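You operate a simulated robot arm through the tools that you are given. There is no shell and no other tool. Be economical: measure what you need, move in short steps, check, and stop when the job is done.

You are at the controls of a simulated robot arm. One attempt, no reset.

TASK
Slide the card sensor into its green band and get the tab pressed.
Fine: reset the keypad, then press STEP for feed, clamp and press in turn, and leave it at PRESS.

The check looks at the end state, three seconds after you hand in, the way a careful person would. Anything else that was tipped, shoved, dropped, spilled or broken makes it a failure.

THE ROBOT
A 6-joint arm with a fingered hand on a trunk, on a base that drives. Base frame: it is fixed to the floor where the robot stands at the start and does not move with it; the origin is under the middle of the robot, x ahead of it, y to its left, z up. Lengths are in mm, angles in rad, forces in N, time in s.
With the tool pointing down near the work surface it reaches from about 100 to 600 mm from the robot's upright axis, wherever it stands. Its first joint turns from -2.007 to 2.007 rad. Places, roughly: bent blue tab [-1250, 500, 750]; blue card tray [-1250, 500, 1000]; blue tab (5x3x2 cm) [1100, -100, 1000]; card sensor [1400, 0, 1000]; cream card tray (17x9x3 cm) [-1000, 100, 1100]; green tab [-1000, 500, 750]; green tab (5x3x2 cm) [1100, 0, 1000]; large green tab [-1250, 500, 750]; ochre tab (5x3x2 cm) [1200, 0, 1000]; red keypad [1600, -400, 1100]; reset key [1600, -400, 1100]; step key [1600, -400, 1100]; wide grey card tray (17x11x3 cm) [-1100, 300, 1100]. Payload 4 kg.
The tool frame sits at the grasp point between the pads (the TCP): z along the fingers, y along the line on which they close. The tips reach 26 mm beyond it. Largest opening 156 mm; the body of the gripper starts 73 mm behind the TCP. The gripper is a hand of 4 fingers: y runs from the thumb to the fingers, the wrist lies at [0, 0, -239] in the tool frame.
Orientation is told as [roll, pitch, yaw] about the base's x, y, z axes, in that order, counted from this pose: with the fingers straight down and closing along the base's y, the tool's x points along the base's -x, its y along +y and its z along -z.

THE INTERFACE
- The arm moves only by the tool drive_tool. Its argument "steps" is text: rows parted by semicolons, each of 6 numbers parted by spaces: the shift along the tool's x, y, z in units of 25 mm (1.0 is 25 mm), then the turn, a rotation vector about the tool's x, y, z in units of 4 degrees (1.0 is 4 degrees). In form: tx ty tz ax ay az; .... A call has 1 to 12 rows; each row shifts and turns the commanded pose from where the row before left it, along the tool's axes as they then stand. A call with a number of a shift or a turn outside -1 to 1 is refused whole. Rows are played at 5 a second. More than 50 mm and 0.15 rad between two rows, and nothing of the call is played. A pose out of reach is approached as far as the arm can. The call stops where the force on the tool passes 40 N (or 10 N more than at its start, if that is more) or the arm is blocked; 0.2 s more then pass. In this call time passes only in rows, and 0.2 s behind the last. The reply holds the time, the measured pose of the TCP, the force on the tool along the base axes, the opening and the grip force, in the units named above and with some noise, with the torque about the TCP (base axes, N m) and any sound that the robot's microphone picked up.
- Cameras (640 x 400 px; columns grow to the right, rows downward): "scene" is now at [30.5, 141.9, 1504.2]; the picture's right is [-0.11, -0.99, 0.00], its down [-0.43, 0.05, -0.90] and it looks along [0.89, -0.10, -0.44] (base axes); focal length 280 px, centre (320, 200). "wrist" rides on the gripper at [58, -58, -91] in the tool frame; the picture's right is [0.71, 0.71, 0.00], its down [-0.53, 0.53, -0.67] and it looks along [-0.47, 0.47, 0.74] (tool axes); focal length 265 px, centre (320, 200). There is no depth. A picture from a camera that has moved, and an enlarged one, comes with that camera's place and axes in the base frame and with its lens.
- snapshot(camera): a new picture of that camera. No time passes.
- slide_trunk(by): slides the trunk up (or, below 0, down) by that many mm; the arm and the scene camera ride with it, the base frame stays. It gives what a move gives, with no picture.
- drive_base(legs): drives the robot by 1 to 6 legs, each [ahead, left, turn to the left] in mm, mm and rad, along the robot's own axes; the way and the turn of a leg run together, so that a leg with both is an arc; at most 1500 mm and 3.142 rad a leg. The arm and the cameras ride along, it lands a little off, and it stops where it bumps. It gives what a move gives.
- set_fingers(finger1, finger2, finger3, thumb_bend): sets how far each is bent, from 0 (flat) to 1 (curled in); at 0.3 the hand is open as for a grip, at 0.7 the pads meet at the TCP. One left out holds its place. A second passes; each finger stops where it meets its share of the squeeze, and holds until it gets a number again. It is the only way to open and close the hand. It gives what a move gives, with no picture; readings hold the bend of each and the force on the fingers (four entries, about 0 where the hand has none), thumb and palm.
- aim_head(pan, tilt): turns the head with the scene camera to pan (to the left, within 2.705 rad either way) and tilt (down, from -0.506 to 1.204), counted from straight ahead of the robot. It gives what a move gives.
- inspect(camera, box): a new picture of the part [left, top, right, bottom] of that camera's present view, enlarged. No time passes.
- finish_job(): hands the job in; it is judged then, once.

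Work in short steps. Places have to be worked out from the pictures, the camera data and where the tool is seen: move nearer, look again, correct. Check each grasp and each placing, and mend what went wrong. You have 120 turns and 90 pictures in all, those below and enlarged ones among them. Open the gripper and draw the arm clear of the work before you hand the job in, unless the task says otherwise; then end with one line.

The tools are called after "Request:" as name(argument=value, ...) on one line, values as JSON. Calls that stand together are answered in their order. drive_tool: Moves the arm, as the interface text tells. Its arguments: {"type":"object","properties":{"steps":{"type":"string"}},"required":["steps"]} The other tools are called the same way: slide_trunk (by) slides the trunk up or down; set_fingers (finger1, finger2, finger3, thumb_bend) moves the fingers one by one; drive_base (legs) drives the base; aim_head (pan, tilt) turns the head that bears the scene camera; snapshot (camera) takes a picture; inspect (camera, box) takes an enlarged picture of a part of a camera's view; finish_job () hands the job in.

At the start:

```text
time: 0.0
eef_pos: [493.7, 3.9, 1225.5]
ee_rot: [0.0, 0.002, 0.001]
ft_force: [-0.5, 0.1, -0.5]
moment: [0.0, -0.05, -0.02]
finger_gap: 155.9
gripper_force: 0.0
shape: jaw
bend: [0.3, 0.3, 0.3, 0.3]
finger forces: [0.0, 0.1, 0.0, 0.0, 0.0, 0.0]
trunk travel left (down, up): [-562.0, 428.0]
robot x, y, heading: [-2.6, 0.8, -0.001]
head pan, tilt: [-0.108, 0.452]
```

scene: 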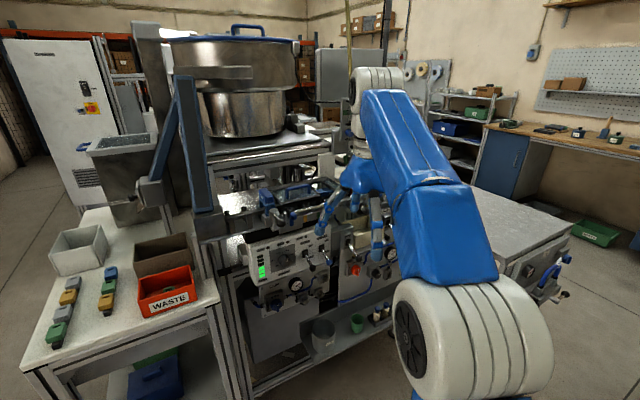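
wrist: 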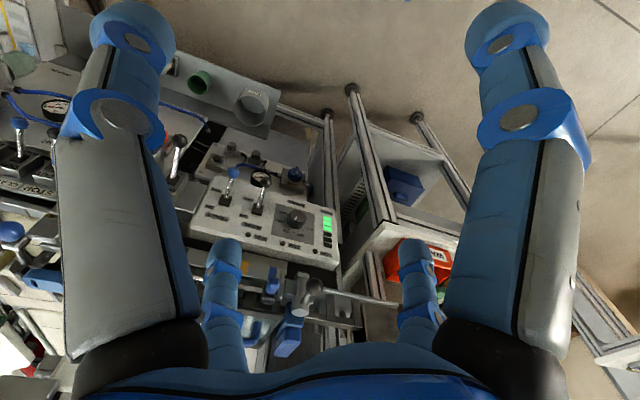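

I start by looking closer at the machine in front of the robot.

Request:
inspect(camera="scene", box=[200, 150, 420, 350])

Request:
inspect(camera="wrist", box=[0, 60, 400, 360])

```text
2.00 times, centred on (310, 250) of scene
camera zoom: at [30.5, 141.9, 1504.2], right [-0.11, -0.99, 0.0], down [-0.43, 0.05, -0.9], along [0.89, -0.1, -0.44], focal length 561 px, centre (340, 100)
```

zoom: 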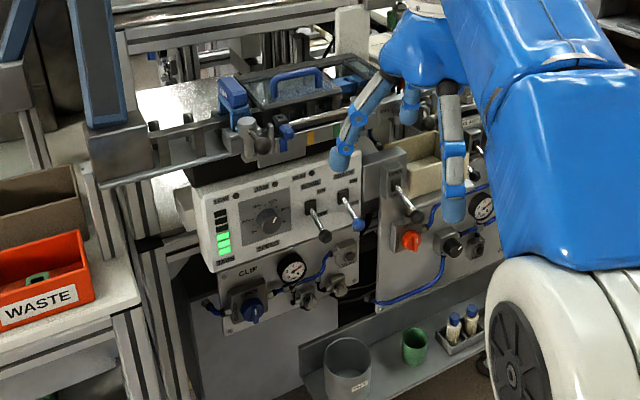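

```text
1.33 times, centred on (200, 210) of wrist
camera zoom: at [435.8, -53.6, 1317.3], right [-0.71, 0.71, 0.0], down [0.53, 0.53, 0.67], along [0.47, 0.47, -0.74], focal length 354 px, centre (480, 187)
```

zoom: 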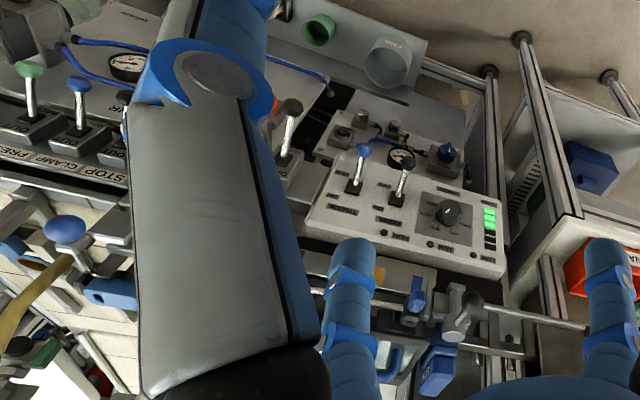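

The hand hides much of the machine. I back off a little, and shift right for an unobstructed view.

Request:
drive_base(legs=[[-250, 0, 0], [0, -400, 0]])

Request:
snapshot(camera="scene")

Request:
snapshot(camera="wrist")

```text
time: 4.5
eef_pos: [248.3, -9.4, 1225.7]
ee_rot: [-0.001, -0.003, -0.004]
ft_force: [0.0, -0.2, -0.6]
moment: [0.03, 0.01, 0.0]
finger_gap: 155.7
gripper_force: 0.2
shape: jaw
bend: [0.3, 0.3, 0.3, 0.3]
finger forces: [0.1, 0.0, 0.0, 0.0, 0.1, 0.0]
trunk travel left (down, up): [-562.0, 428.0]
robot x, y, heading: [-250.1, -10.2, -0.011]
head pan, tilt: [-0.108, 0.452]
stopped in leg 2: the robot was blocked; the commanded pose is now the measured one
```

```text
85 pictures are left
camera scene: at [-215.8, 131.9, 1504.3], right [-0.11, -0.99, 0.0], down [-0.44, 0.05, -0.9], along [0.89, -0.1, -0.44], focal length 280 px, centre (320, 200)
```

scene: 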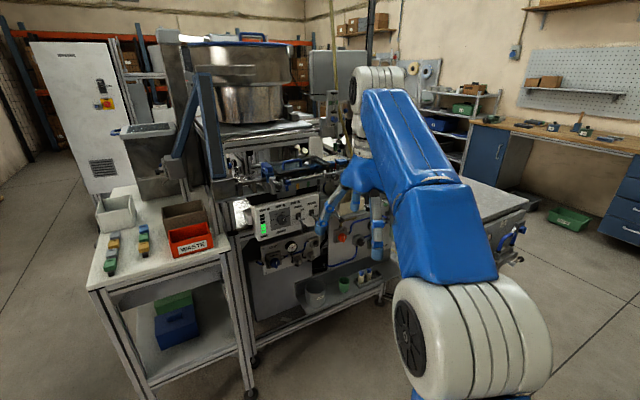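

```text
84 pictures are left
camera wrist: at [189.5, -66.0, 1317.6], right [-0.7, 0.71, 0.0], down [0.53, 0.52, 0.67], along [0.48, 0.47, -0.74], focal length 265 px, centre (320, 200)
```

wrist: 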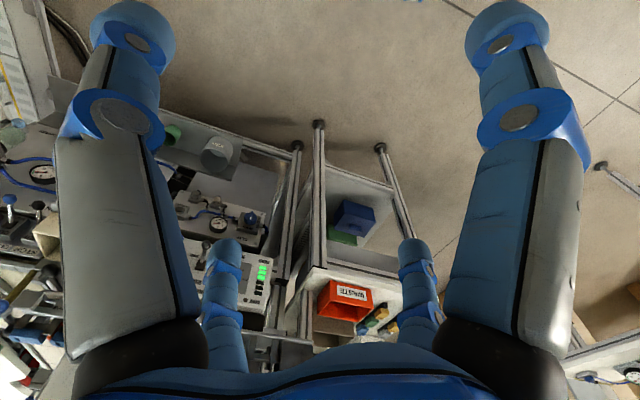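

Something blocks the base on the right; I look there, and around.

Request:
aim_head(pan=-1.5, tilt=0.8)

Request:
snapshot(camera="scene")

```text
time: 6.0
eef_pos: [246.9, -8.1, 1225.8]
ee_rot: [0.002, -0.001, -0.004]
ft_force: [0.5, 0.3, -0.2]
moment: [0.04, -0.01, 0.01]
finger_gap: 156.1
gripper_force: 0.0
shape: jaw
bend: [0.3, 0.3, 0.3, 0.3]
finger forces: [0.0, 0.0, 0.0, 0.1, 0.0, 0.0]
trunk travel left (down, up): [-562.0, 428.0]
robot x, y, heading: [-249.0, -9.8, -0.004]
head pan, tilt: [-1.499, 0.799]
```

```text
83 pictures are left
camera scene: at [-301.7, 62.8, 1474.1], right [-1.0, -0.07, 0.0], down [-0.05, 0.71, -0.7], along [0.05, -0.7, -0.72], focal length 280 px, centre (320, 200)
```

scene: 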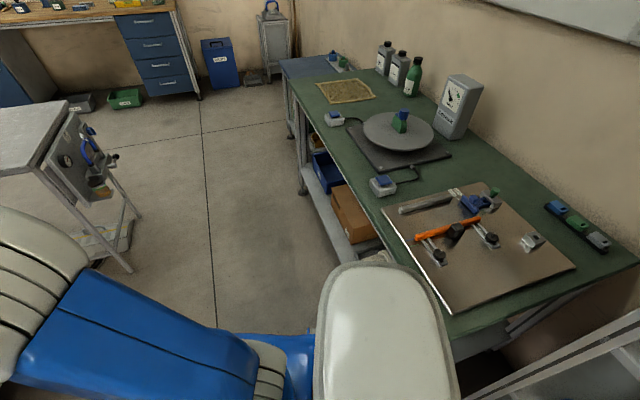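

A slanted green bench is behind-right. I go back forward, then try to the right from there, and look at the machine.

Request:
drive_base(legs=[[200, 0, 0], [0, -350, 0]])

Request:
aim_head(pan=0.1, tilt=0.5)

Request:
snapshot(camera="scene")

Request:
snapshot(camera="wrist")

```text
time: 14.0
eef_pos: [454.2, -367.0, 1227.3]
ee_rot: [0.001, -0.002, -0.001]
ft_force: [0.0, 0.4, 0.5]
moment: [0.02, 0.04, 0.0]
finger_gap: 155.9
gripper_force: 0.0
shape: jaw
bend: [0.3, 0.3, 0.3, 0.3]
finger forces: [0.1, 0.0, 0.0, 0.0, 0.1, 0.1]
trunk travel left (down, up): [-562.0, 428.0]
robot x, y, heading: [-40.0, -370.1, -0.007]
head pan, tilt: [-1.499, 0.799]
```

```text
time: 15.7
eef_pos: [455.6, -367.7, 1227.1]
ee_rot: [0.0, -0.003, -0.002]
ft_force: [0.7, 0.3, 0.6]
moment: [0.01, -0.02, -0.01]
finger_gap: 156.0
gripper_force: 0.2
shape: jaw
bend: [0.3, 0.3, 0.3, 0.3]
finger forces: [0.1, 0.1, 0.0, 0.0, 0.0, 0.0]
trunk travel left (down, up): [-562.0, 428.0]
robot x, y, heading: [-40.8, -368.1, -0.006]
head pan, tilt: [0.099, 0.499]
```

```text
82 pictures are left
camera scene: at [-9.6, -208.3, 1500.0], right [0.1, -1.0, 0.0], down [-0.48, -0.05, -0.88], along [0.87, 0.08, -0.48], focal length 280 px, centre (320, 200)
```

scene: 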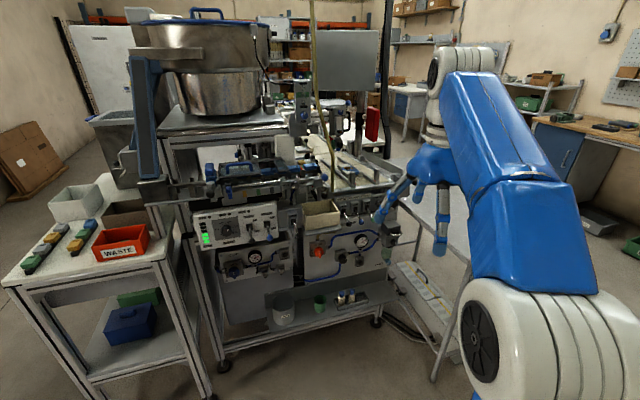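

```text
81 pictures are left
camera wrist: at [396.3, -423.8, 1317.9], right [-0.7, 0.71, 0.0], down [0.53, 0.52, 0.67], along [0.48, 0.47, -0.74], focal length 265 px, centre (320, 200)
```

wrist: 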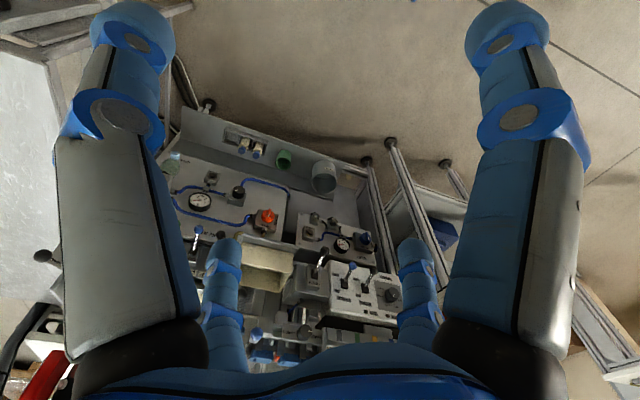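

Now a clear view. I enlarge the parts of the machine.

Request:
inspect(camera="scene", box=[180, 140, 300, 290])

Request:
inspect(camera="scene", box=[290, 60, 410, 210])

```text
2.67 times, centred on (240, 215) of scene
camera zoom: at [-9.6, -208.3, 1500.0], right [0.1, -1.0, 0.0], down [-0.48, -0.05, -0.88], along [0.87, 0.08, -0.48], focal length 748 px, centre (533, 160)
```

zoom: 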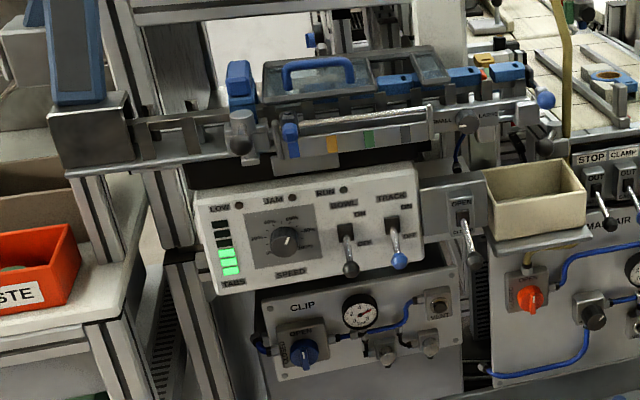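

```text
2.67 times, centred on (350, 135) of scene
camera zoom: at [-9.6, -208.3, 1500.0], right [0.1, -1.0, 0.0], down [-0.48, -0.05, -0.88], along [0.87, 0.08, -0.48], focal length 748 px, centre (240, 373)
```

zoom: 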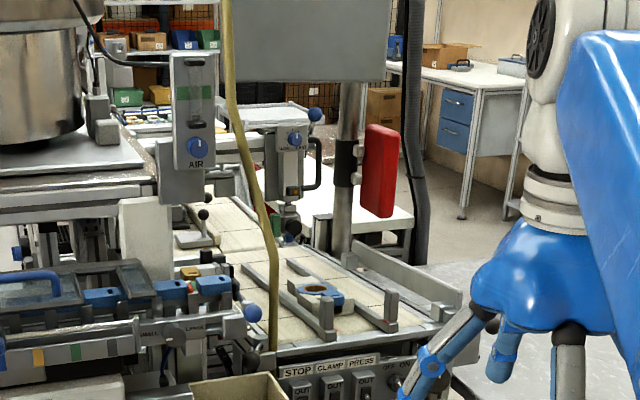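

The red keypad hangs on a post at the right end; the card sensor seems to be the black-knobbed slider over the conveyor. I look at the free floor to the right.

Request:
aim_head(pan=-0.7, tilt=0.7)

Request:
snapshot(camera="scene")

```text
time: 16.8
eef_pos: [455.2, -365.7, 1226.7]
ee_rot: [0.0, -0.003, -0.004]
ft_force: [0.1, -0.3, 0.7]
moment: [0.0, -0.02, -0.01]
finger_gap: 155.8
gripper_force: 0.1
shape: jaw
bend: [0.3, 0.3, 0.3, 0.3]
finger forces: [0.1, 0.1, 0.0, 0.0, 0.1, 0.0]
trunk travel left (down, up): [-562.0, 428.0]
robot x, y, heading: [-38.3, -368.2, 0.001]
head pan, tilt: [-0.7, 0.7]
```

```text
78 pictures are left
camera scene: at [-35.3, -271.8, 1482.3], right [-0.65, -0.76, 0.0], down [-0.49, 0.42, -0.77], along [0.58, -0.49, -0.64], focal length 280 px, centre (320, 200)
```

scene: 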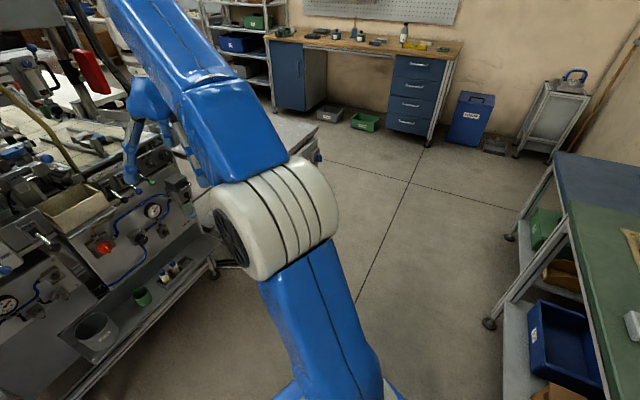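

I move diagonally right-forward and turn to face the machine squarely (its front is slanted about 0.4 rad), then look.

Request:
drive_base(legs=[[200, -300, 0], [0, 0, 0.42]])

Request:
aim_head(pan=0.0, tilt=0.6)

Request:
snapshot(camera="scene")

Request:
snapshot(camera="wrist")

```text
time: 24.0
eef_pos: [616.1, -469.8, 1226.1]
ee_rot: [-0.001, 0.0, 0.404]
ft_force: [0.0, -0.1, 0.0]
moment: [-0.03, -0.02, 0.03]
finger_gap: 156.1
gripper_force: 0.0
shape: jaw
bend: [0.3, 0.3, 0.3, 0.3]
finger forces: [0.0, 0.1, 0.0, 0.0, 0.2, 0.0]
trunk travel left (down, up): [-562.0, 428.0]
robot x, y, heading: [161.0, -666.3, 0.405]
head pan, tilt: [-0.7, 0.7]
```

```text
time: 25.1
eef_pos: [615.8, -468.8, 1225.1]
ee_rot: [0.001, -0.001, 0.402]
ft_force: [-0.1, 0.5, 0.0]
moment: [-0.03, -0.01, 0.0]
finger_gap: 155.8
gripper_force: 0.1
shape: jaw
bend: [0.3, 0.3, 0.3, 0.3]
finger forces: [0.0, 0.0, 0.0, 0.0, 0.0, 0.0]
trunk travel left (down, up): [-562.0, 428.0]
robot x, y, heading: [162.2, -670.7, 0.407]
head pan, tilt: [0.0, 0.6]
```

```text
77 pictures are left
camera scene: at [128.7, -515.8, 1490.9], right [0.39, -0.92, 0.0], down [-0.52, -0.22, -0.82], along [0.76, 0.33, -0.57], focal length 280 px, centre (320, 200)
```

scene: 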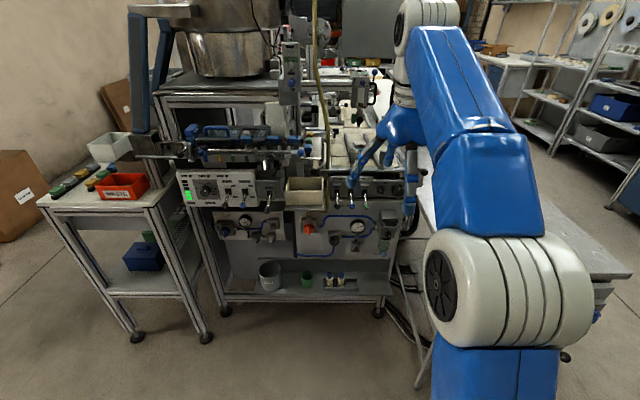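

```text
76 pictures are left
camera wrist: at [585.7, -544.5, 1317.9], right [-0.93, 0.37, 0.0], down [0.28, 0.69, 0.67], along [0.25, 0.62, -0.74], focal length 265 px, centre (320, 200)
```

wrist: 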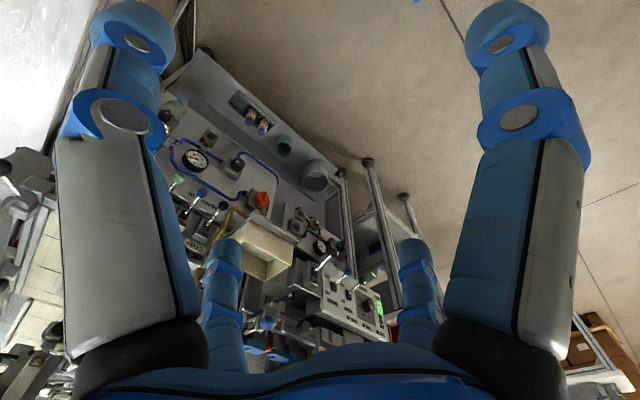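

I swing the hand 300 mm to the right to unblock the scene camera.

Request:
drive_tool(steps="0 -1 -1 0 0 0;0 -1 -1 0 0 0;0 -1 -1 0 0 0;0 -1 -1 0 0 0;0 -1 0 0 0 0;0 -1 0 0 0 0;0 -1 0 0 0 0;0 -1 0 0 0 0;0 -1 0 0 0 0;0 -1 0 0 0 0;0 -1 0 0 0 0;0 -1 0 0 0 0")

Request:
snapshot(camera="scene")

```text
time: 27.7
eef_pos: [682.1, -752.1, 1210.0]
ee_rot: [-0.002, -0.005, 0.402]
ft_force: [-0.4, -0.3, 0.1]
moment: [0.04, 0.03, -0.02]
finger_gap: 155.9
gripper_force: 0.1
shape: jaw
bend: [0.3, 0.3, 0.3, 0.3]
finger forces: [0.1, 0.1, 0.0, 0.0, 0.0, 0.0]
out of reach, approached as far as the arm can: row 1, 2, 3, 4, 5, 6, 7, 9, 10, 11, 12
trunk travel left (down, up): [-562.0, 428.0]
robot x, y, heading: [159.2, -665.8, 0.408]
head pan, tilt: [0.0, 0.6]
```

```text
75 pictures are left
camera scene: at [128.9, -516.5, 1491.0], right [0.39, -0.92, 0.0], down [-0.52, -0.22, -0.83], along [0.76, 0.33, -0.56], focal length 280 px, centre (320, 200)
```

scene: 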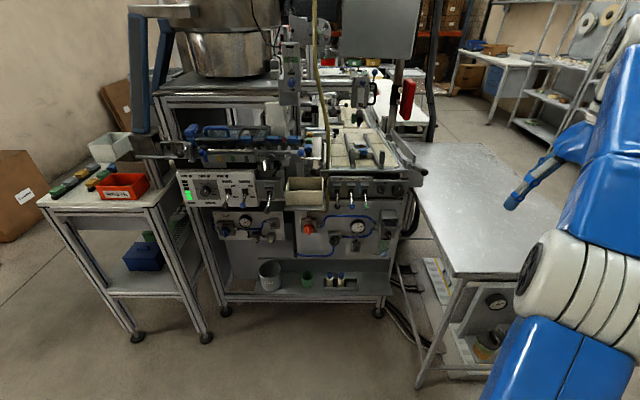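

Clear view now; I enlarge the conveyor area and the keypad.

Request:
inspect(camera="scene", box=[265, 70, 425, 170])

Request:
inspect(camera="scene", box=[165, 110, 325, 210])

Request:
inspect(camera="scene", box=[365, 60, 445, 150])

```text
4.00 times, centred on (345, 120) of scene
camera zoom: at [128.9, -516.5, 1491.0], right [0.39, -0.92, 0.0], down [-0.52, -0.22, -0.83], along [0.76, 0.33, -0.56], focal length 1121 px, centre (220, 520)
```

zoom: 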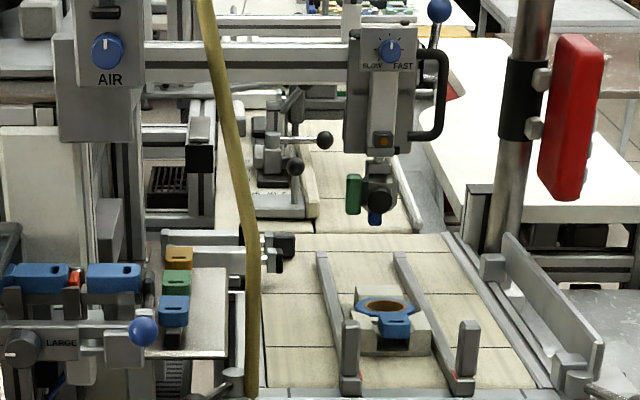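

```text
4.00 times, centred on (245, 160) of scene
camera zoom: at [128.9, -516.5, 1491.0], right [0.39, -0.92, 0.0], down [-0.52, -0.22, -0.83], along [0.76, 0.33, -0.56], focal length 1121 px, centre (620, 360)
```

zoom: 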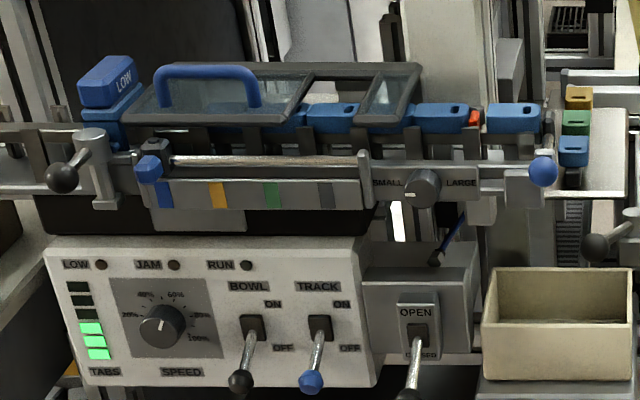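

```text
4.44 times, centred on (405, 105) of scene
camera zoom: at [128.9, -516.5, 1491.0], right [0.39, -0.92, 0.0], down [-0.52, -0.22, -0.83], along [0.76, 0.33, -0.56], focal length 1246 px, centre (-58, 622)
```

zoom: 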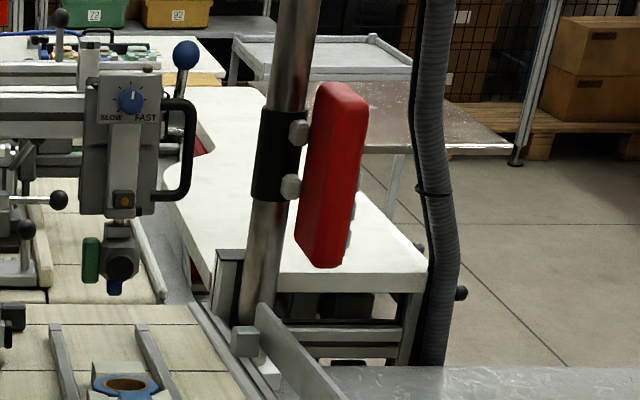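

The keypad faces right, over the far corner of the white table. The sensor needs a closer look: I raise the trunk and drive nearer to the machine front.

Request:
slide_trunk(by=250)

Request:
drive_base(legs=[[400, 136, 0]])

Request:
snapshot(camera="scene")

Request:
snapshot(camera="wrist")

```text
time: 30.2
eef_pos: [681.9, -751.9, 1461.5]
ee_rot: [-0.001, -0.005, 0.403]
ft_force: [0.2, -0.2, 0.8]
moment: [0.02, 0.02, -0.05]
finger_gap: 155.9
gripper_force: 0.0
shape: jaw
bend: [0.3, 0.3, 0.3, 0.3]
finger forces: [0.0, 0.1, 0.0, 0.1, 0.0, 0.1]
trunk travel left (down, up): [-812.0, 178.0]
robot x, y, heading: [163.6, -664.9, 0.404]
head pan, tilt: [0.0, 0.6]
```

```text
time: 35.7
eef_pos: [982.3, -473.2, 1461.4]
ee_rot: [-0.003, -0.004, 0.397]
ft_force: [-0.7, -0.5, -0.3]
moment: [0.03, -0.02, 0.0]
finger_gap: 155.9
gripper_force: 0.1
shape: jaw
bend: [0.3, 0.3, 0.3, 0.3]
finger forces: [0.0, 0.0, 0.0, 0.0, 0.1, 0.0]
trunk travel left (down, up): [-812.0, 178.0]
robot x, y, heading: [465.2, -384.9, 0.402]
head pan, tilt: [0.0, 0.6]
```

```text
71 pictures are left
camera scene: at [430.8, -234.5, 1740.9], right [0.39, -0.92, 0.0], down [-0.52, -0.22, -0.83], along [0.76, 0.32, -0.56], focal length 280 px, centre (320, 200)
```

scene: 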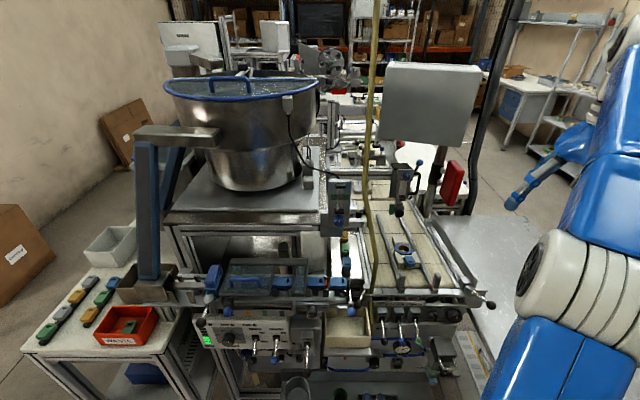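

```text
70 pictures are left
camera wrist: at [950.6, -547.9, 1552.5], right [-0.93, 0.38, -0.01], down [0.28, 0.69, 0.67], along [0.26, 0.62, -0.74], focal length 265 px, centre (320, 200)
```

wrist: 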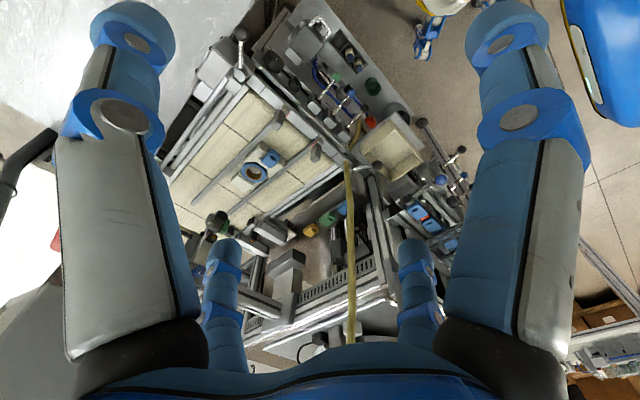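

Better overview. I enlarge the conveyor in the scene and in the wrist view.

Request:
inspect(camera="scene", box=[310, 150, 470, 250])

Request:
inspect(camera="wrist", box=[150, 150, 410, 350])

Request:
inspect(camera="scene", box=[310, 220, 500, 340])

```text
4.00 times, centred on (390, 200) of scene
camera zoom: at [430.8, -234.5, 1740.9], right [0.39, -0.92, 0.0], down [-0.52, -0.22, -0.83], along [0.76, 0.32, -0.56], focal length 1121 px, centre (40, 200)
```

zoom: 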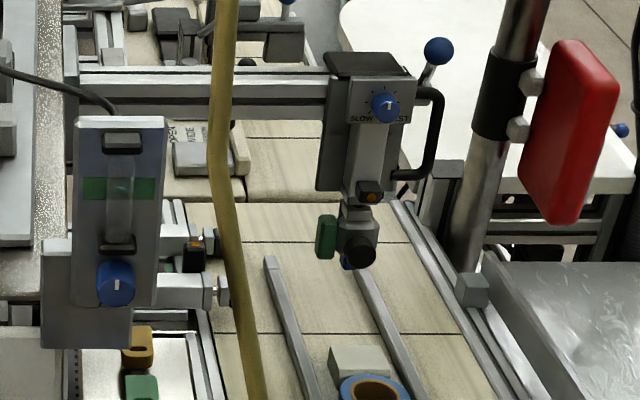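

```text
2.00 times, centred on (280, 250) of wrist
camera zoom: at [950.6, -547.9, 1552.5], right [-0.93, 0.38, -0.01], down [0.28, 0.69, 0.67], along [0.26, 0.62, -0.74], focal length 531 px, centre (400, 100)
```

zoom: 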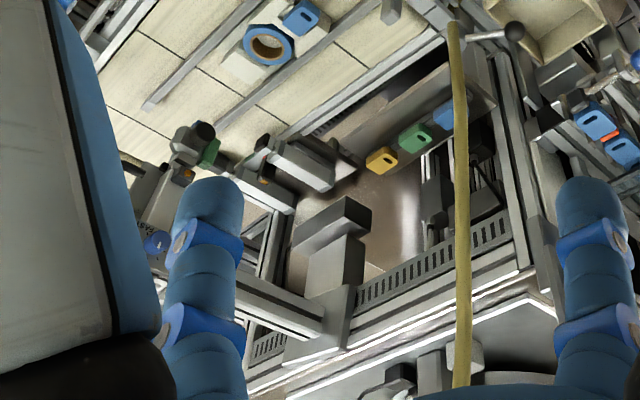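

```text
3.33 times, centred on (405, 280) of scene
camera zoom: at [430.8, -234.5, 1740.9], right [0.39, -0.92, 0.0], down [-0.52, -0.22, -0.83], along [0.76, 0.32, -0.56], focal length 934 px, centre (37, -67)
```

zoom: 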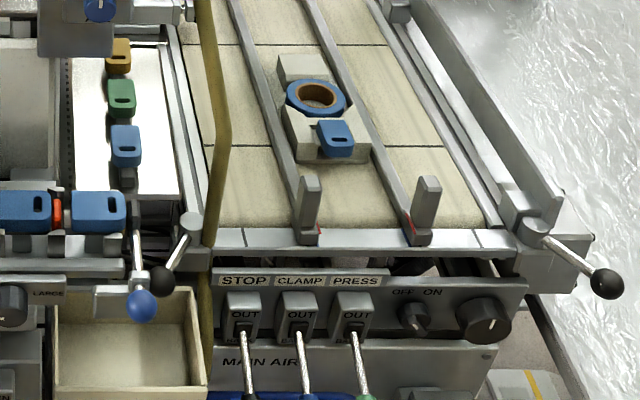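

The black box with orange LED left of the press head (about [1412,-7,1000]) matches the card sensor. I drive 200 mm closer and look from the wrist camera and the scene camera.

Request:
drive_base(legs=[[200, -40, 0]])

Request:
snapshot(camera="scene")

Request:
snapshot(camera="wrist")

```text
time: 38.8
eef_pos: [1174.7, -430.7, 1463.2]
ee_rot: [-0.006, -0.005, 0.398]
ft_force: [-0.1, 0.4, 0.1]
moment: [-0.02, -0.04, 0.01]
finger_gap: 156.0
gripper_force: 0.2
shape: jaw
bend: [0.3, 0.3, 0.3, 0.3]
finger forces: [0.0, 0.1, 0.1, 0.0, 0.0, 0.0]
trunk travel left (down, up): [-812.0, 178.0]
robot x, y, heading: [661.3, -343.4, 0.4]
head pan, tilt: [0.0, 0.6]
```

```text
66 pictures are left
camera scene: at [625.9, -192.0, 1740.7], right [0.39, -0.92, 0.0], down [-0.52, -0.22, -0.83], along [0.76, 0.32, -0.56], focal length 280 px, centre (320, 200)
```

scene: 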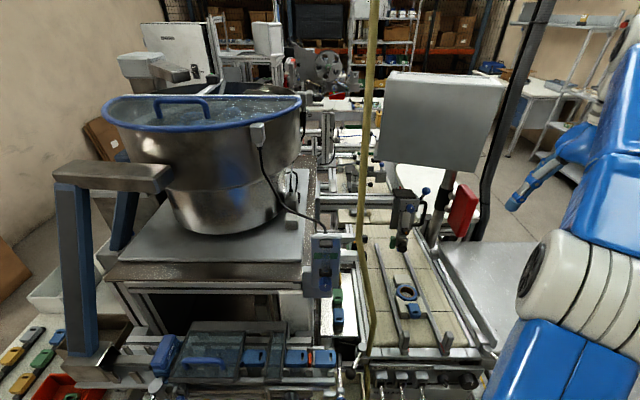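

```text
65 pictures are left
camera wrist: at [1143.4, -505.9, 1554.1], right [-0.93, 0.38, -0.01], down [0.27, 0.69, 0.67], along [0.26, 0.62, -0.74], focal length 265 px, centre (320, 200)
```

wrist: 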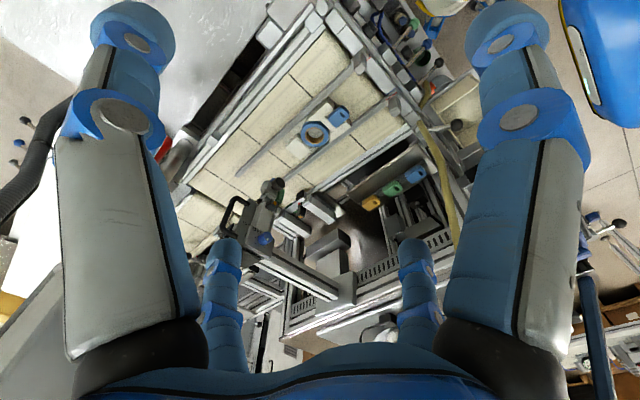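

I enlarge the sensor area in both views.

Request:
inspect(camera="wrist", box=[240, 160, 360, 240])

Request:
inspect(camera="scene", box=[300, 190, 460, 290])

```text
5.00 times, centred on (300, 200) of wrist
camera zoom: at [1143.4, -505.9, 1554.1], right [-0.93, 0.38, -0.01], down [0.27, 0.69, 0.67], along [0.26, 0.62, -0.74], focal length 1327 px, centre (420, 200)
```

zoom: 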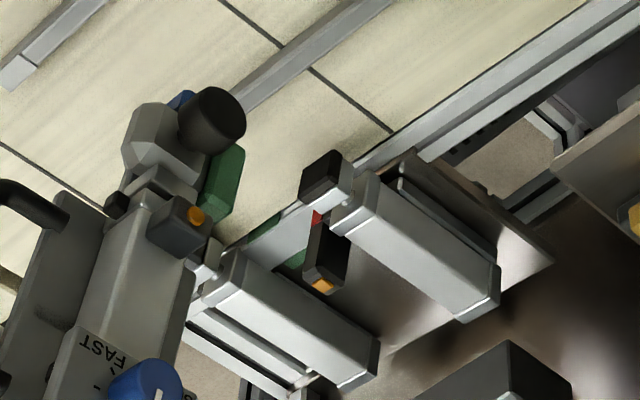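

```text
4.00 times, centred on (380, 240) of scene
camera zoom: at [625.9, -192.0, 1740.7], right [0.39, -0.92, 0.0], down [-0.52, -0.22, -0.83], along [0.76, 0.32, -0.56], focal length 1121 px, centre (80, 40)
```

zoom: 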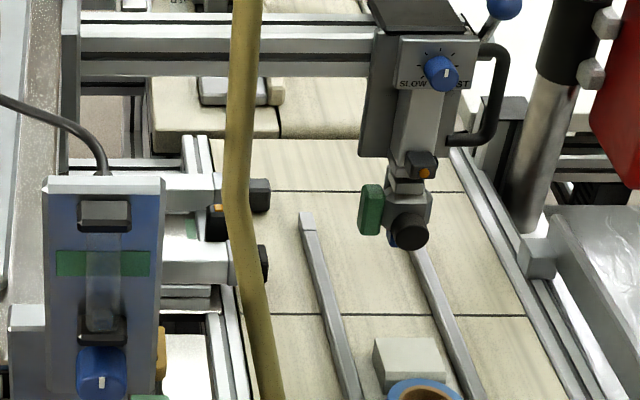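

The sensor (with a red pointer) sits between two cylinders on the left rail; the green band appears just behind it. I bring the wrist camera closer: left, forward and down.

Request:
drive_tool(steps="0 1 0 0 0 0;0 1 0 0 0 0;0 1 0 0 0 0;0 1 0 0 0 0;-0.8 1 1 0 0 0;-0.8 1 1 0 0 0;-0.8 1 1 0 0 0;-0.8 0.6 1 0 0 0;-0.8 0 1 0 0 0;-0.8 0 1 0 0 0;-0.8 0 1 0 0 0;0 0 1 0 0 0")

Request:
snapshot(camera="wrist")

Request:
snapshot(camera="scene")

```text
time: 41.4
eef_pos: [1233.0, -203.1, 1263.7]
ee_rot: [-0.002, -0.007, 0.399]
ft_force: [-0.3, -0.1, -0.3]
moment: [-0.01, -0.03, 0.04]
finger_gap: 155.8
gripper_force: 0.0
shape: jaw
bend: [0.3, 0.3, 0.3, 0.3]
finger forces: [0.0, 0.1, 0.0, 0.1, 0.1, 0.0]
trunk travel left (down, up): [-812.0, 178.0]
robot x, y, heading: [661.1, -345.2, 0.405]
head pan, tilt: [0.0, 0.6]
```

```text
62 pictures are left
camera wrist: at [1201.8, -279.0, 1354.3], right [-0.93, 0.38, -0.01], down [0.27, 0.69, 0.67], along [0.26, 0.62, -0.74], focal length 265 px, centre (320, 200)
```

wrist: 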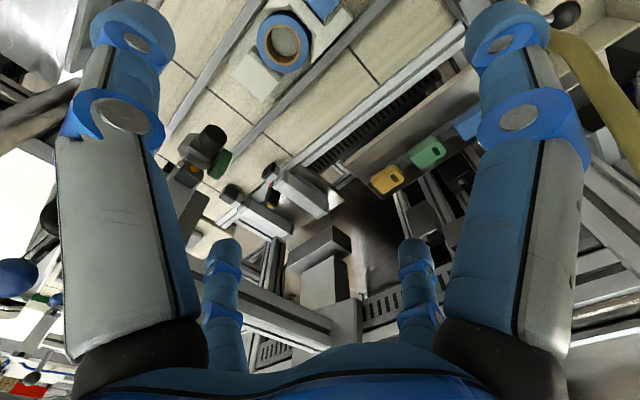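

```text
61 pictures are left
camera scene: at [627.9, -194.1, 1741.0], right [0.39, -0.92, 0.0], down [-0.52, -0.22, -0.83], along [0.76, 0.32, -0.56], focal length 280 px, centre (320, 200)
```

scene: 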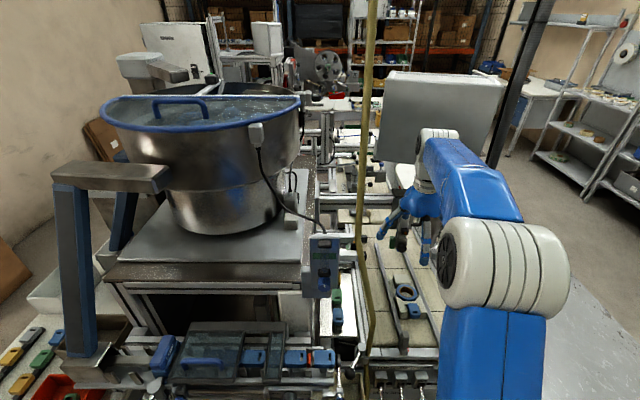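

Request:
inspect(camera="wrist", box=[210, 140, 330, 240])

```text
4.00 times, centred on (270, 190) of wrist
camera zoom: at [1201.8, -279.0, 1354.3], right [-0.93, 0.38, -0.01], down [0.27, 0.69, 0.67], along [0.26, 0.62, -0.74], focal length 1062 px, centre (520, 240)
```

zoom: 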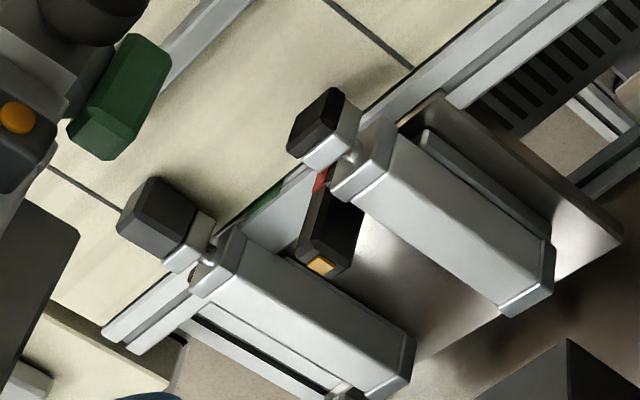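

A green strip is on the rail, further back than the red pointer, but partly hidden. I go closer for a clear view.

Request:
drive_tool(steps="-1 0 1 0 0 0;-1 0 1 0 0 0;0 0 1 0 0 0;0 0 1 0 0 0;0 0 1 0 0 0")

Request:
inspect(camera="wrist", box=[180, 120, 360, 260])

```text
time: 42.6
eef_pos: [1280.9, -183.5, 1135.8]
ee_rot: [-0.002, -0.006, 0.4]
ft_force: [-1.3, -1.1, 0.6]
moment: [0.02, 0.0, 0.01]
finger_gap: 155.9
gripper_force: 0.0
shape: jaw
bend: [0.3, 0.3, 0.3, 0.3]
finger forces: [0.0, 0.1, 0.0, 0.0, 0.0, 0.0]
trunk travel left (down, up): [-812.0, 178.0]
robot x, y, heading: [663.7, -344.0, 0.403]
head pan, tilt: [0.0, 0.6]
```

```text
2.86 times, centred on (270, 190) of wrist
camera zoom: at [1248.7, -259.3, 1227.5], right [-0.93, 0.38, -0.01], down [0.28, 0.69, 0.67], along [0.26, 0.62, -0.74], focal length 758 px, centre (463, 229)
```

zoom: 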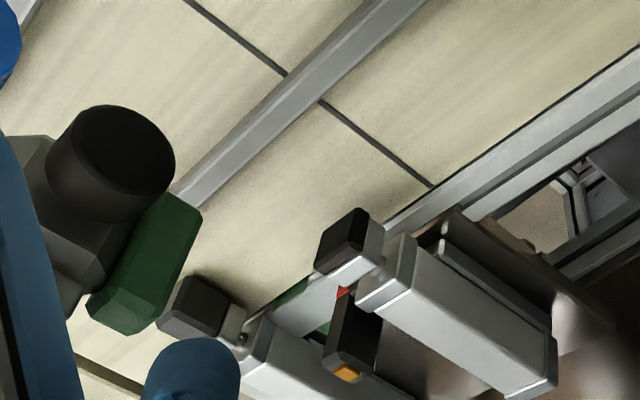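

The geometry is still hidden by cylinder; I turn the hand 45° so that the wrist camera looks straight ahead along the conveyor, at the sensor from the front.

Request:
drive_tool(steps="0.5 0 -1 0 0 0;0.5 0 -1 0 0 0;0.5 0.8 -1 0 0 1;0 0.8 -1 0 0 1;0 0.8 -1 0 0 1;0 0.6 0 0 0 1;0 0.6 0 0 0 1;0 0.5 0 0 0 1;0 0 0 0 0 1;0 0 0 0 0 1;0 0 0 0 0 1;0 0 0 0 0 1")

Request:
snapshot(camera="wrist")

```text
time: 45.2
eef_pos: [1221.9, -98.0, 1261.3]
ee_rot: [0.003, -0.005, -0.299]
ft_force: [-0.5, -0.2, -0.7]
moment: [0.02, 0.01, 0.0]
finger_gap: 155.9
gripper_force: 0.1
shape: jaw
bend: [0.3, 0.3, 0.3, 0.3]
finger forces: [0.0, 0.0, 0.1, 0.0, 0.0, 0.0]
trunk travel left (down, up): [-812.0, 178.0]
robot x, y, heading: [665.3, -344.2, 0.405]
head pan, tilt: [0.0, 0.6]
```

```text
58 pictures are left
camera wrist: at [1148.7, -135.4, 1353.1], right [-0.47, 0.88, 0.0], down [0.65, 0.35, 0.67], along [0.6, 0.31, -0.74], focal length 265 px, centre (320, 200)
```

wrist: 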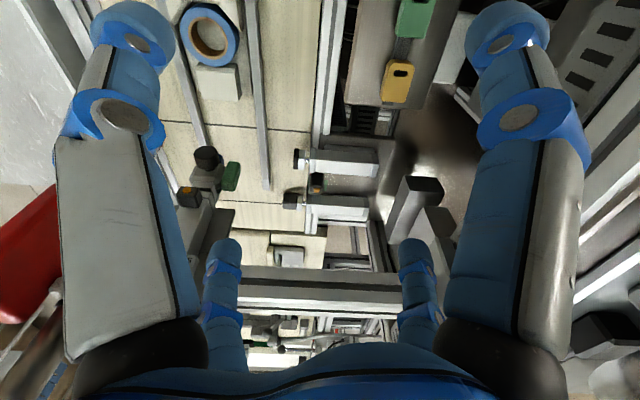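

Request:
inspect(camera="wrist", box=[270, 135, 390, 235])

```text
4.00 times, centred on (330, 185) of wrist
camera zoom: at [1148.7, -135.4, 1353.1], right [-0.47, 0.88, 0.0], down [0.65, 0.35, 0.67], along [0.6, 0.31, -0.74], focal length 1062 px, centre (280, 260)
```

zoom: 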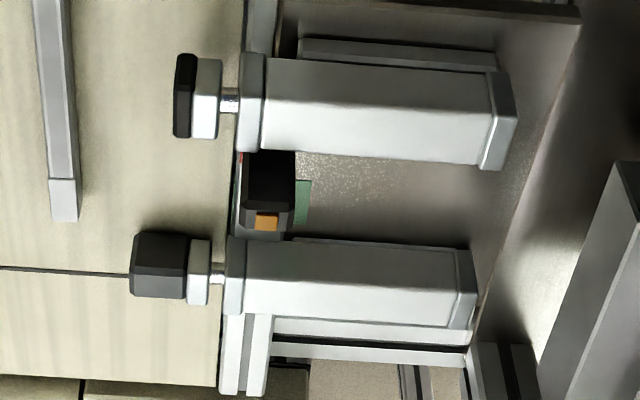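

The green band seems to lie beneath/next to the sensor body. I zoom further to see pointer versus band.

Request:
inspect(camera="wrist", box=[310, 165, 354, 200])

```text
11.43 times, centred on (332, 182) of wrist
camera zoom: at [1148.7, -135.4, 1353.1], right [-0.47, 0.88, 0.0], down [0.65, 0.35, 0.67], along [0.6, 0.31, -0.74], focal length 3033 px, centre (183, 400)
```

zoom: 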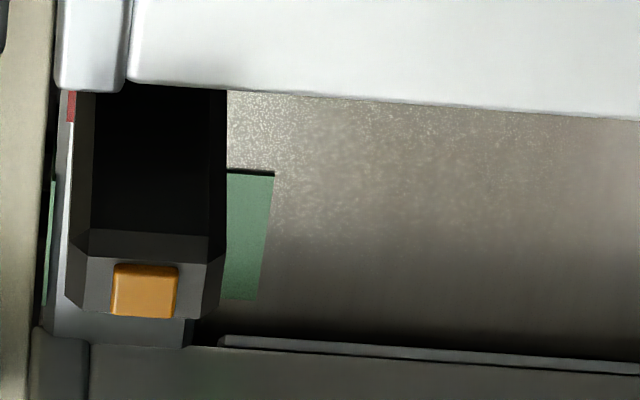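

Geometry now: sensor top ≈[1412,-11,1011], red pointer just behind the front cylinder, green band ≈40 mm farther along the conveyor at z≈938. I drive a bit closer, then yaw the hand back and prepare a closed hand to push the sensor backward.

Request:
drive_base(legs=[[80, 0, 0]])

Request:
drive_tool(steps="0 0 0 0 0 -1;0 0 0 0 0 -1;0 0 0 0 0 -1;0 0 0 0 0 -1;0 0 0 0 0 -1;0 0 0 0 0 -1;0 0 0 0 0 -1;0 0 0 0 0 -1;0 0 0 0 0 -1;0 0 0 0 0 -1;0 0 0 0 0 -1;0 0 0 0 0 -1")

Request:
drive_tool(steps="0 0 0 0 -1 0;0 0 0 0 -1 0;0 0 0 0 -1 0;0 0 0 0 -1 0;0 0 0 0 -1 0;0 0 0 0 -1 0;0 0 0 0 -1 0;0 0 0 0 -1 0")

Request:
set_fingers(finger1=0.7, finger2=0.7, finger3=0.7, thumb_bend=0.7)

Request:
snapshot(camera="wrist")

Request:
snapshot(camera="scene")

```text
time: 47.0
eef_pos: [1292.9, -66.9, 1261.5]
ee_rot: [0.002, -0.006, -0.296]
ft_force: [0.8, 0.8, 0.2]
moment: [0.02, 0.0, -0.01]
finger_gap: 155.8
gripper_force: 0.1
shape: jaw
bend: [0.3, 0.3, 0.3, 0.3]
finger forces: [0.0, 0.0, 0.0, 0.1, 0.0, 0.0]
trunk travel left (down, up): [-812.0, 178.0]
robot x, y, heading: [730.4, -313.4, 0.407]
head pan, tilt: [0.0, 0.6]
stopped in leg 1: the robot was blocked; the commanded pose is now the measured one
```

```text
time: 49.5
eef_pos: [1294.4, -68.9, 1261.2]
ee_rot: [-0.004, -0.002, 0.54]
ft_force: [1.8, -1.0, -0.3]
moment: [0.02, -0.01, -0.01]
finger_gap: 155.8
gripper_force: 0.1
shape: jaw
bend: [0.3, 0.3, 0.3, 0.3]
finger forces: [0.0, 0.0, 0.0, 0.0, 0.0, 0.0]
trunk travel left (down, up): [-812.0, 178.0]
robot x, y, heading: [730.0, -312.5, 0.409]
head pan, tilt: [0.0, 0.6]
```

```text
time: 51.4
eef_pos: [1292.9, -67.6, 1260.6]
ee_rot: [-0.004, -0.563, 0.541]
ft_force: [0.2, 0.6, -0.2]
moment: [-0.02, 0.0, 0.01]
finger_gap: 156.0
gripper_force: 0.0
shape: jaw
bend: [0.3, 0.3, 0.3, 0.3]
finger forces: [0.0, 0.0, 0.0, 0.0, 0.0, 0.0]
trunk travel left (down, up): [-812.0, 178.0]
robot x, y, heading: [732.8, -314.1, 0.405]
head pan, tilt: [0.0, 0.6]
```

```text
time: 52.4
eef_pos: [1293.4, -67.2, 1260.7]
ee_rot: [-0.003, -0.561, 0.544]
ft_force: [0.3, -0.7, 0.1]
moment: [0.0, 0.0, 0.03]
finger_gap: 0.0
gripper_force: 0.1
shape: fingers
bend: [0.69, 0.69, 0.69, 0.69]
finger forces: [0.1, 0.0, 0.1, 0.1, 0.0, 0.0]
trunk travel left (down, up): [-812.0, 178.0]
robot x, y, heading: [736.5, -314.4, 0.408]
head pan, tilt: [0.0, 0.6]
```

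```text
55 pictures are left
camera wrist: at [1239.3, -166.6, 1307.4], right [-0.88, 0.3, -0.38], down [-0.2, 0.5, 0.84], along [0.44, 0.81, -0.38], focal length 265 px, centre (320, 200)
```

wrist: 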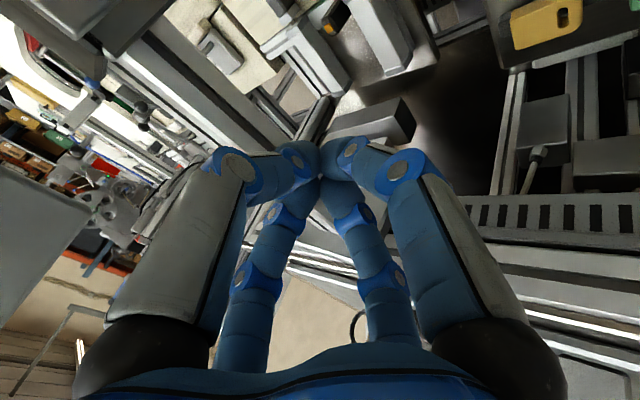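

```text
54 pictures are left
camera scene: at [700.0, -163.3, 1740.9], right [0.39, -0.92, 0.0], down [-0.52, -0.22, -0.83], along [0.76, 0.32, -0.56], focal length 280 px, centre (320, 200)
```

scene: 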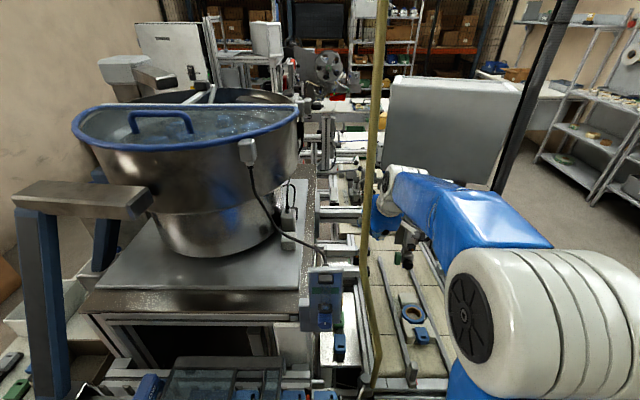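

The base stopped against something with the hand free. I now lower the closed hand to just in front of and above the sensor.

Request:
drive_tool(steps="0.336 0 0.97 0 0 0;0.336 0 0.97 0 0 0;0.336 0 0.97 0 0 0;0.336 0 0.97 0 0 0;0.336 0 0.97 0 0 0;0.336 0 0.97 0 0 0;0.336 0 0.97 0 0 0;0.336 -0.1 0.97 0 0 0")

Request:
snapshot(camera="wrist")

Request:
inspect(camera="scene", box=[300, 180, 460, 280])

```text
time: 54.1
eef_pos: [1333.0, -47.6, 1060.1]
ee_rot: [-0.005, -0.562, 0.543]
ft_force: [0.0, -0.3, -0.4]
moment: [0.01, 0.02, 0.0]
finger_gap: 0.1
gripper_force: 0.2
shape: fingers
bend: [0.69, 0.69, 0.69, 0.69]
finger forces: [0.0, 0.0, 0.1, 0.0, 0.0, 0.0]
trunk travel left (down, up): [-812.0, 178.0]
robot x, y, heading: [733.8, -315.5, 0.41]
head pan, tilt: [0.0, 0.6]
```

```text
53 pictures are left
camera wrist: at [1280.7, -145.5, 1107.6], right [-0.88, 0.3, -0.38], down [-0.2, 0.5, 0.84], along [0.44, 0.81, -0.38], focal length 265 px, centre (320, 200)
```

wrist: 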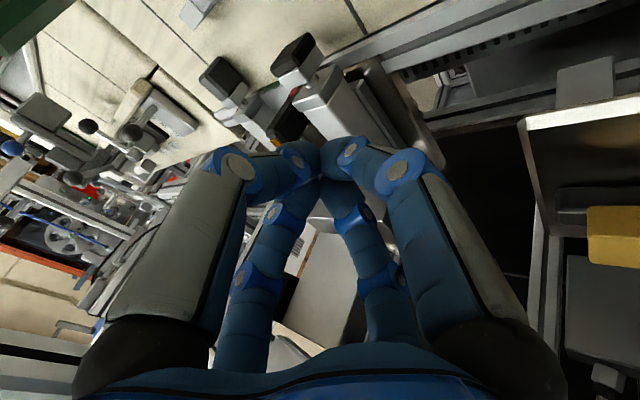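

```text
4.00 times, centred on (380, 230) of scene
camera zoom: at [699.9, -163.3, 1740.9], right [0.39, -0.92, 0.0], down [-0.52, -0.22, -0.83], along [0.76, 0.32, -0.56], focal length 1121 px, centre (80, 80)
```

zoom: 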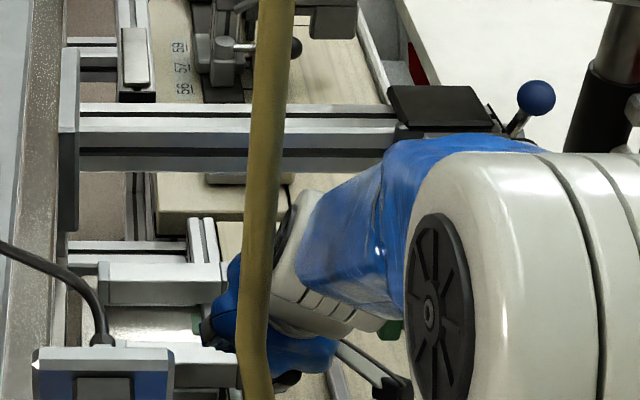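

Request:
inspect(camera="wrist", box=[200, 30, 420, 190])

```text
2.50 times, centred on (310, 110) of wrist
camera zoom: at [1280.7, -145.5, 1107.6], right [-0.88, 0.3, -0.38], down [-0.2, 0.5, 0.84], along [0.44, 0.81, -0.38], focal length 664 px, centre (345, 425)
```

zoom: 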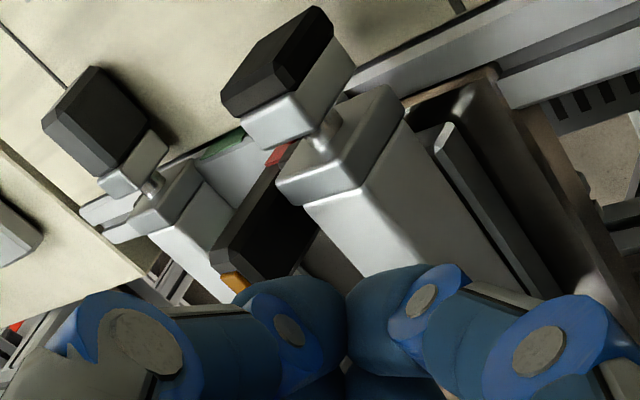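

Sensor is ~85 mm ahead of the TCP and in line. I lower 48 mm so the tips are just below the sensor top.

Request:
drive_tool(steps="0.34 0 0.54 0 0 0;0.34 0 0.54 0 0 0;0.34 0 0.54 0 0 0")

Request:
inspect(camera="wrist", box=[200, 30, 420, 190])

```text
time: 55.0
eef_pos: [1334.4, -46.5, 1014.0]
ee_rot: [-0.004, -0.563, 0.542]
ft_force: [-0.3, -0.4, -0.2]
moment: [-0.01, 0.01, -0.01]
finger_gap: 0.0
gripper_force: 0.0
shape: fingers
bend: [0.69, 0.69, 0.69, 0.69]
finger forces: [0.0, 0.0, 0.1, 0.0, 0.1, 0.1]
trunk travel left (down, up): [-812.0, 178.0]
robot x, y, heading: [730.9, -313.1, 0.404]
head pan, tilt: [0.0, 0.6]
```

```text
2.50 times, centred on (310, 110) of wrist
camera zoom: at [1280.4, -145.4, 1059.8], right [-0.88, 0.3, -0.38], down [-0.2, 0.5, 0.84], along [0.44, 0.81, -0.38], focal length 664 px, centre (345, 425)
```

zoom: 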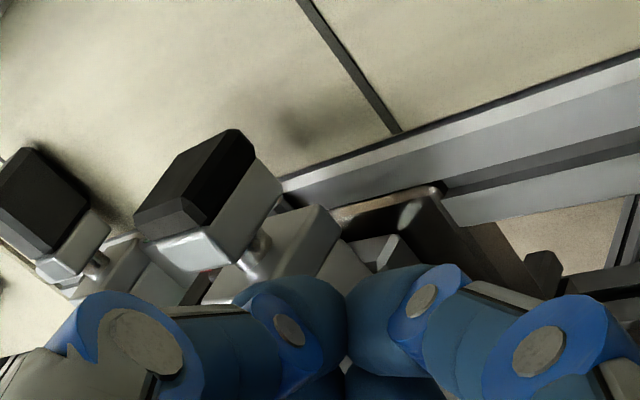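

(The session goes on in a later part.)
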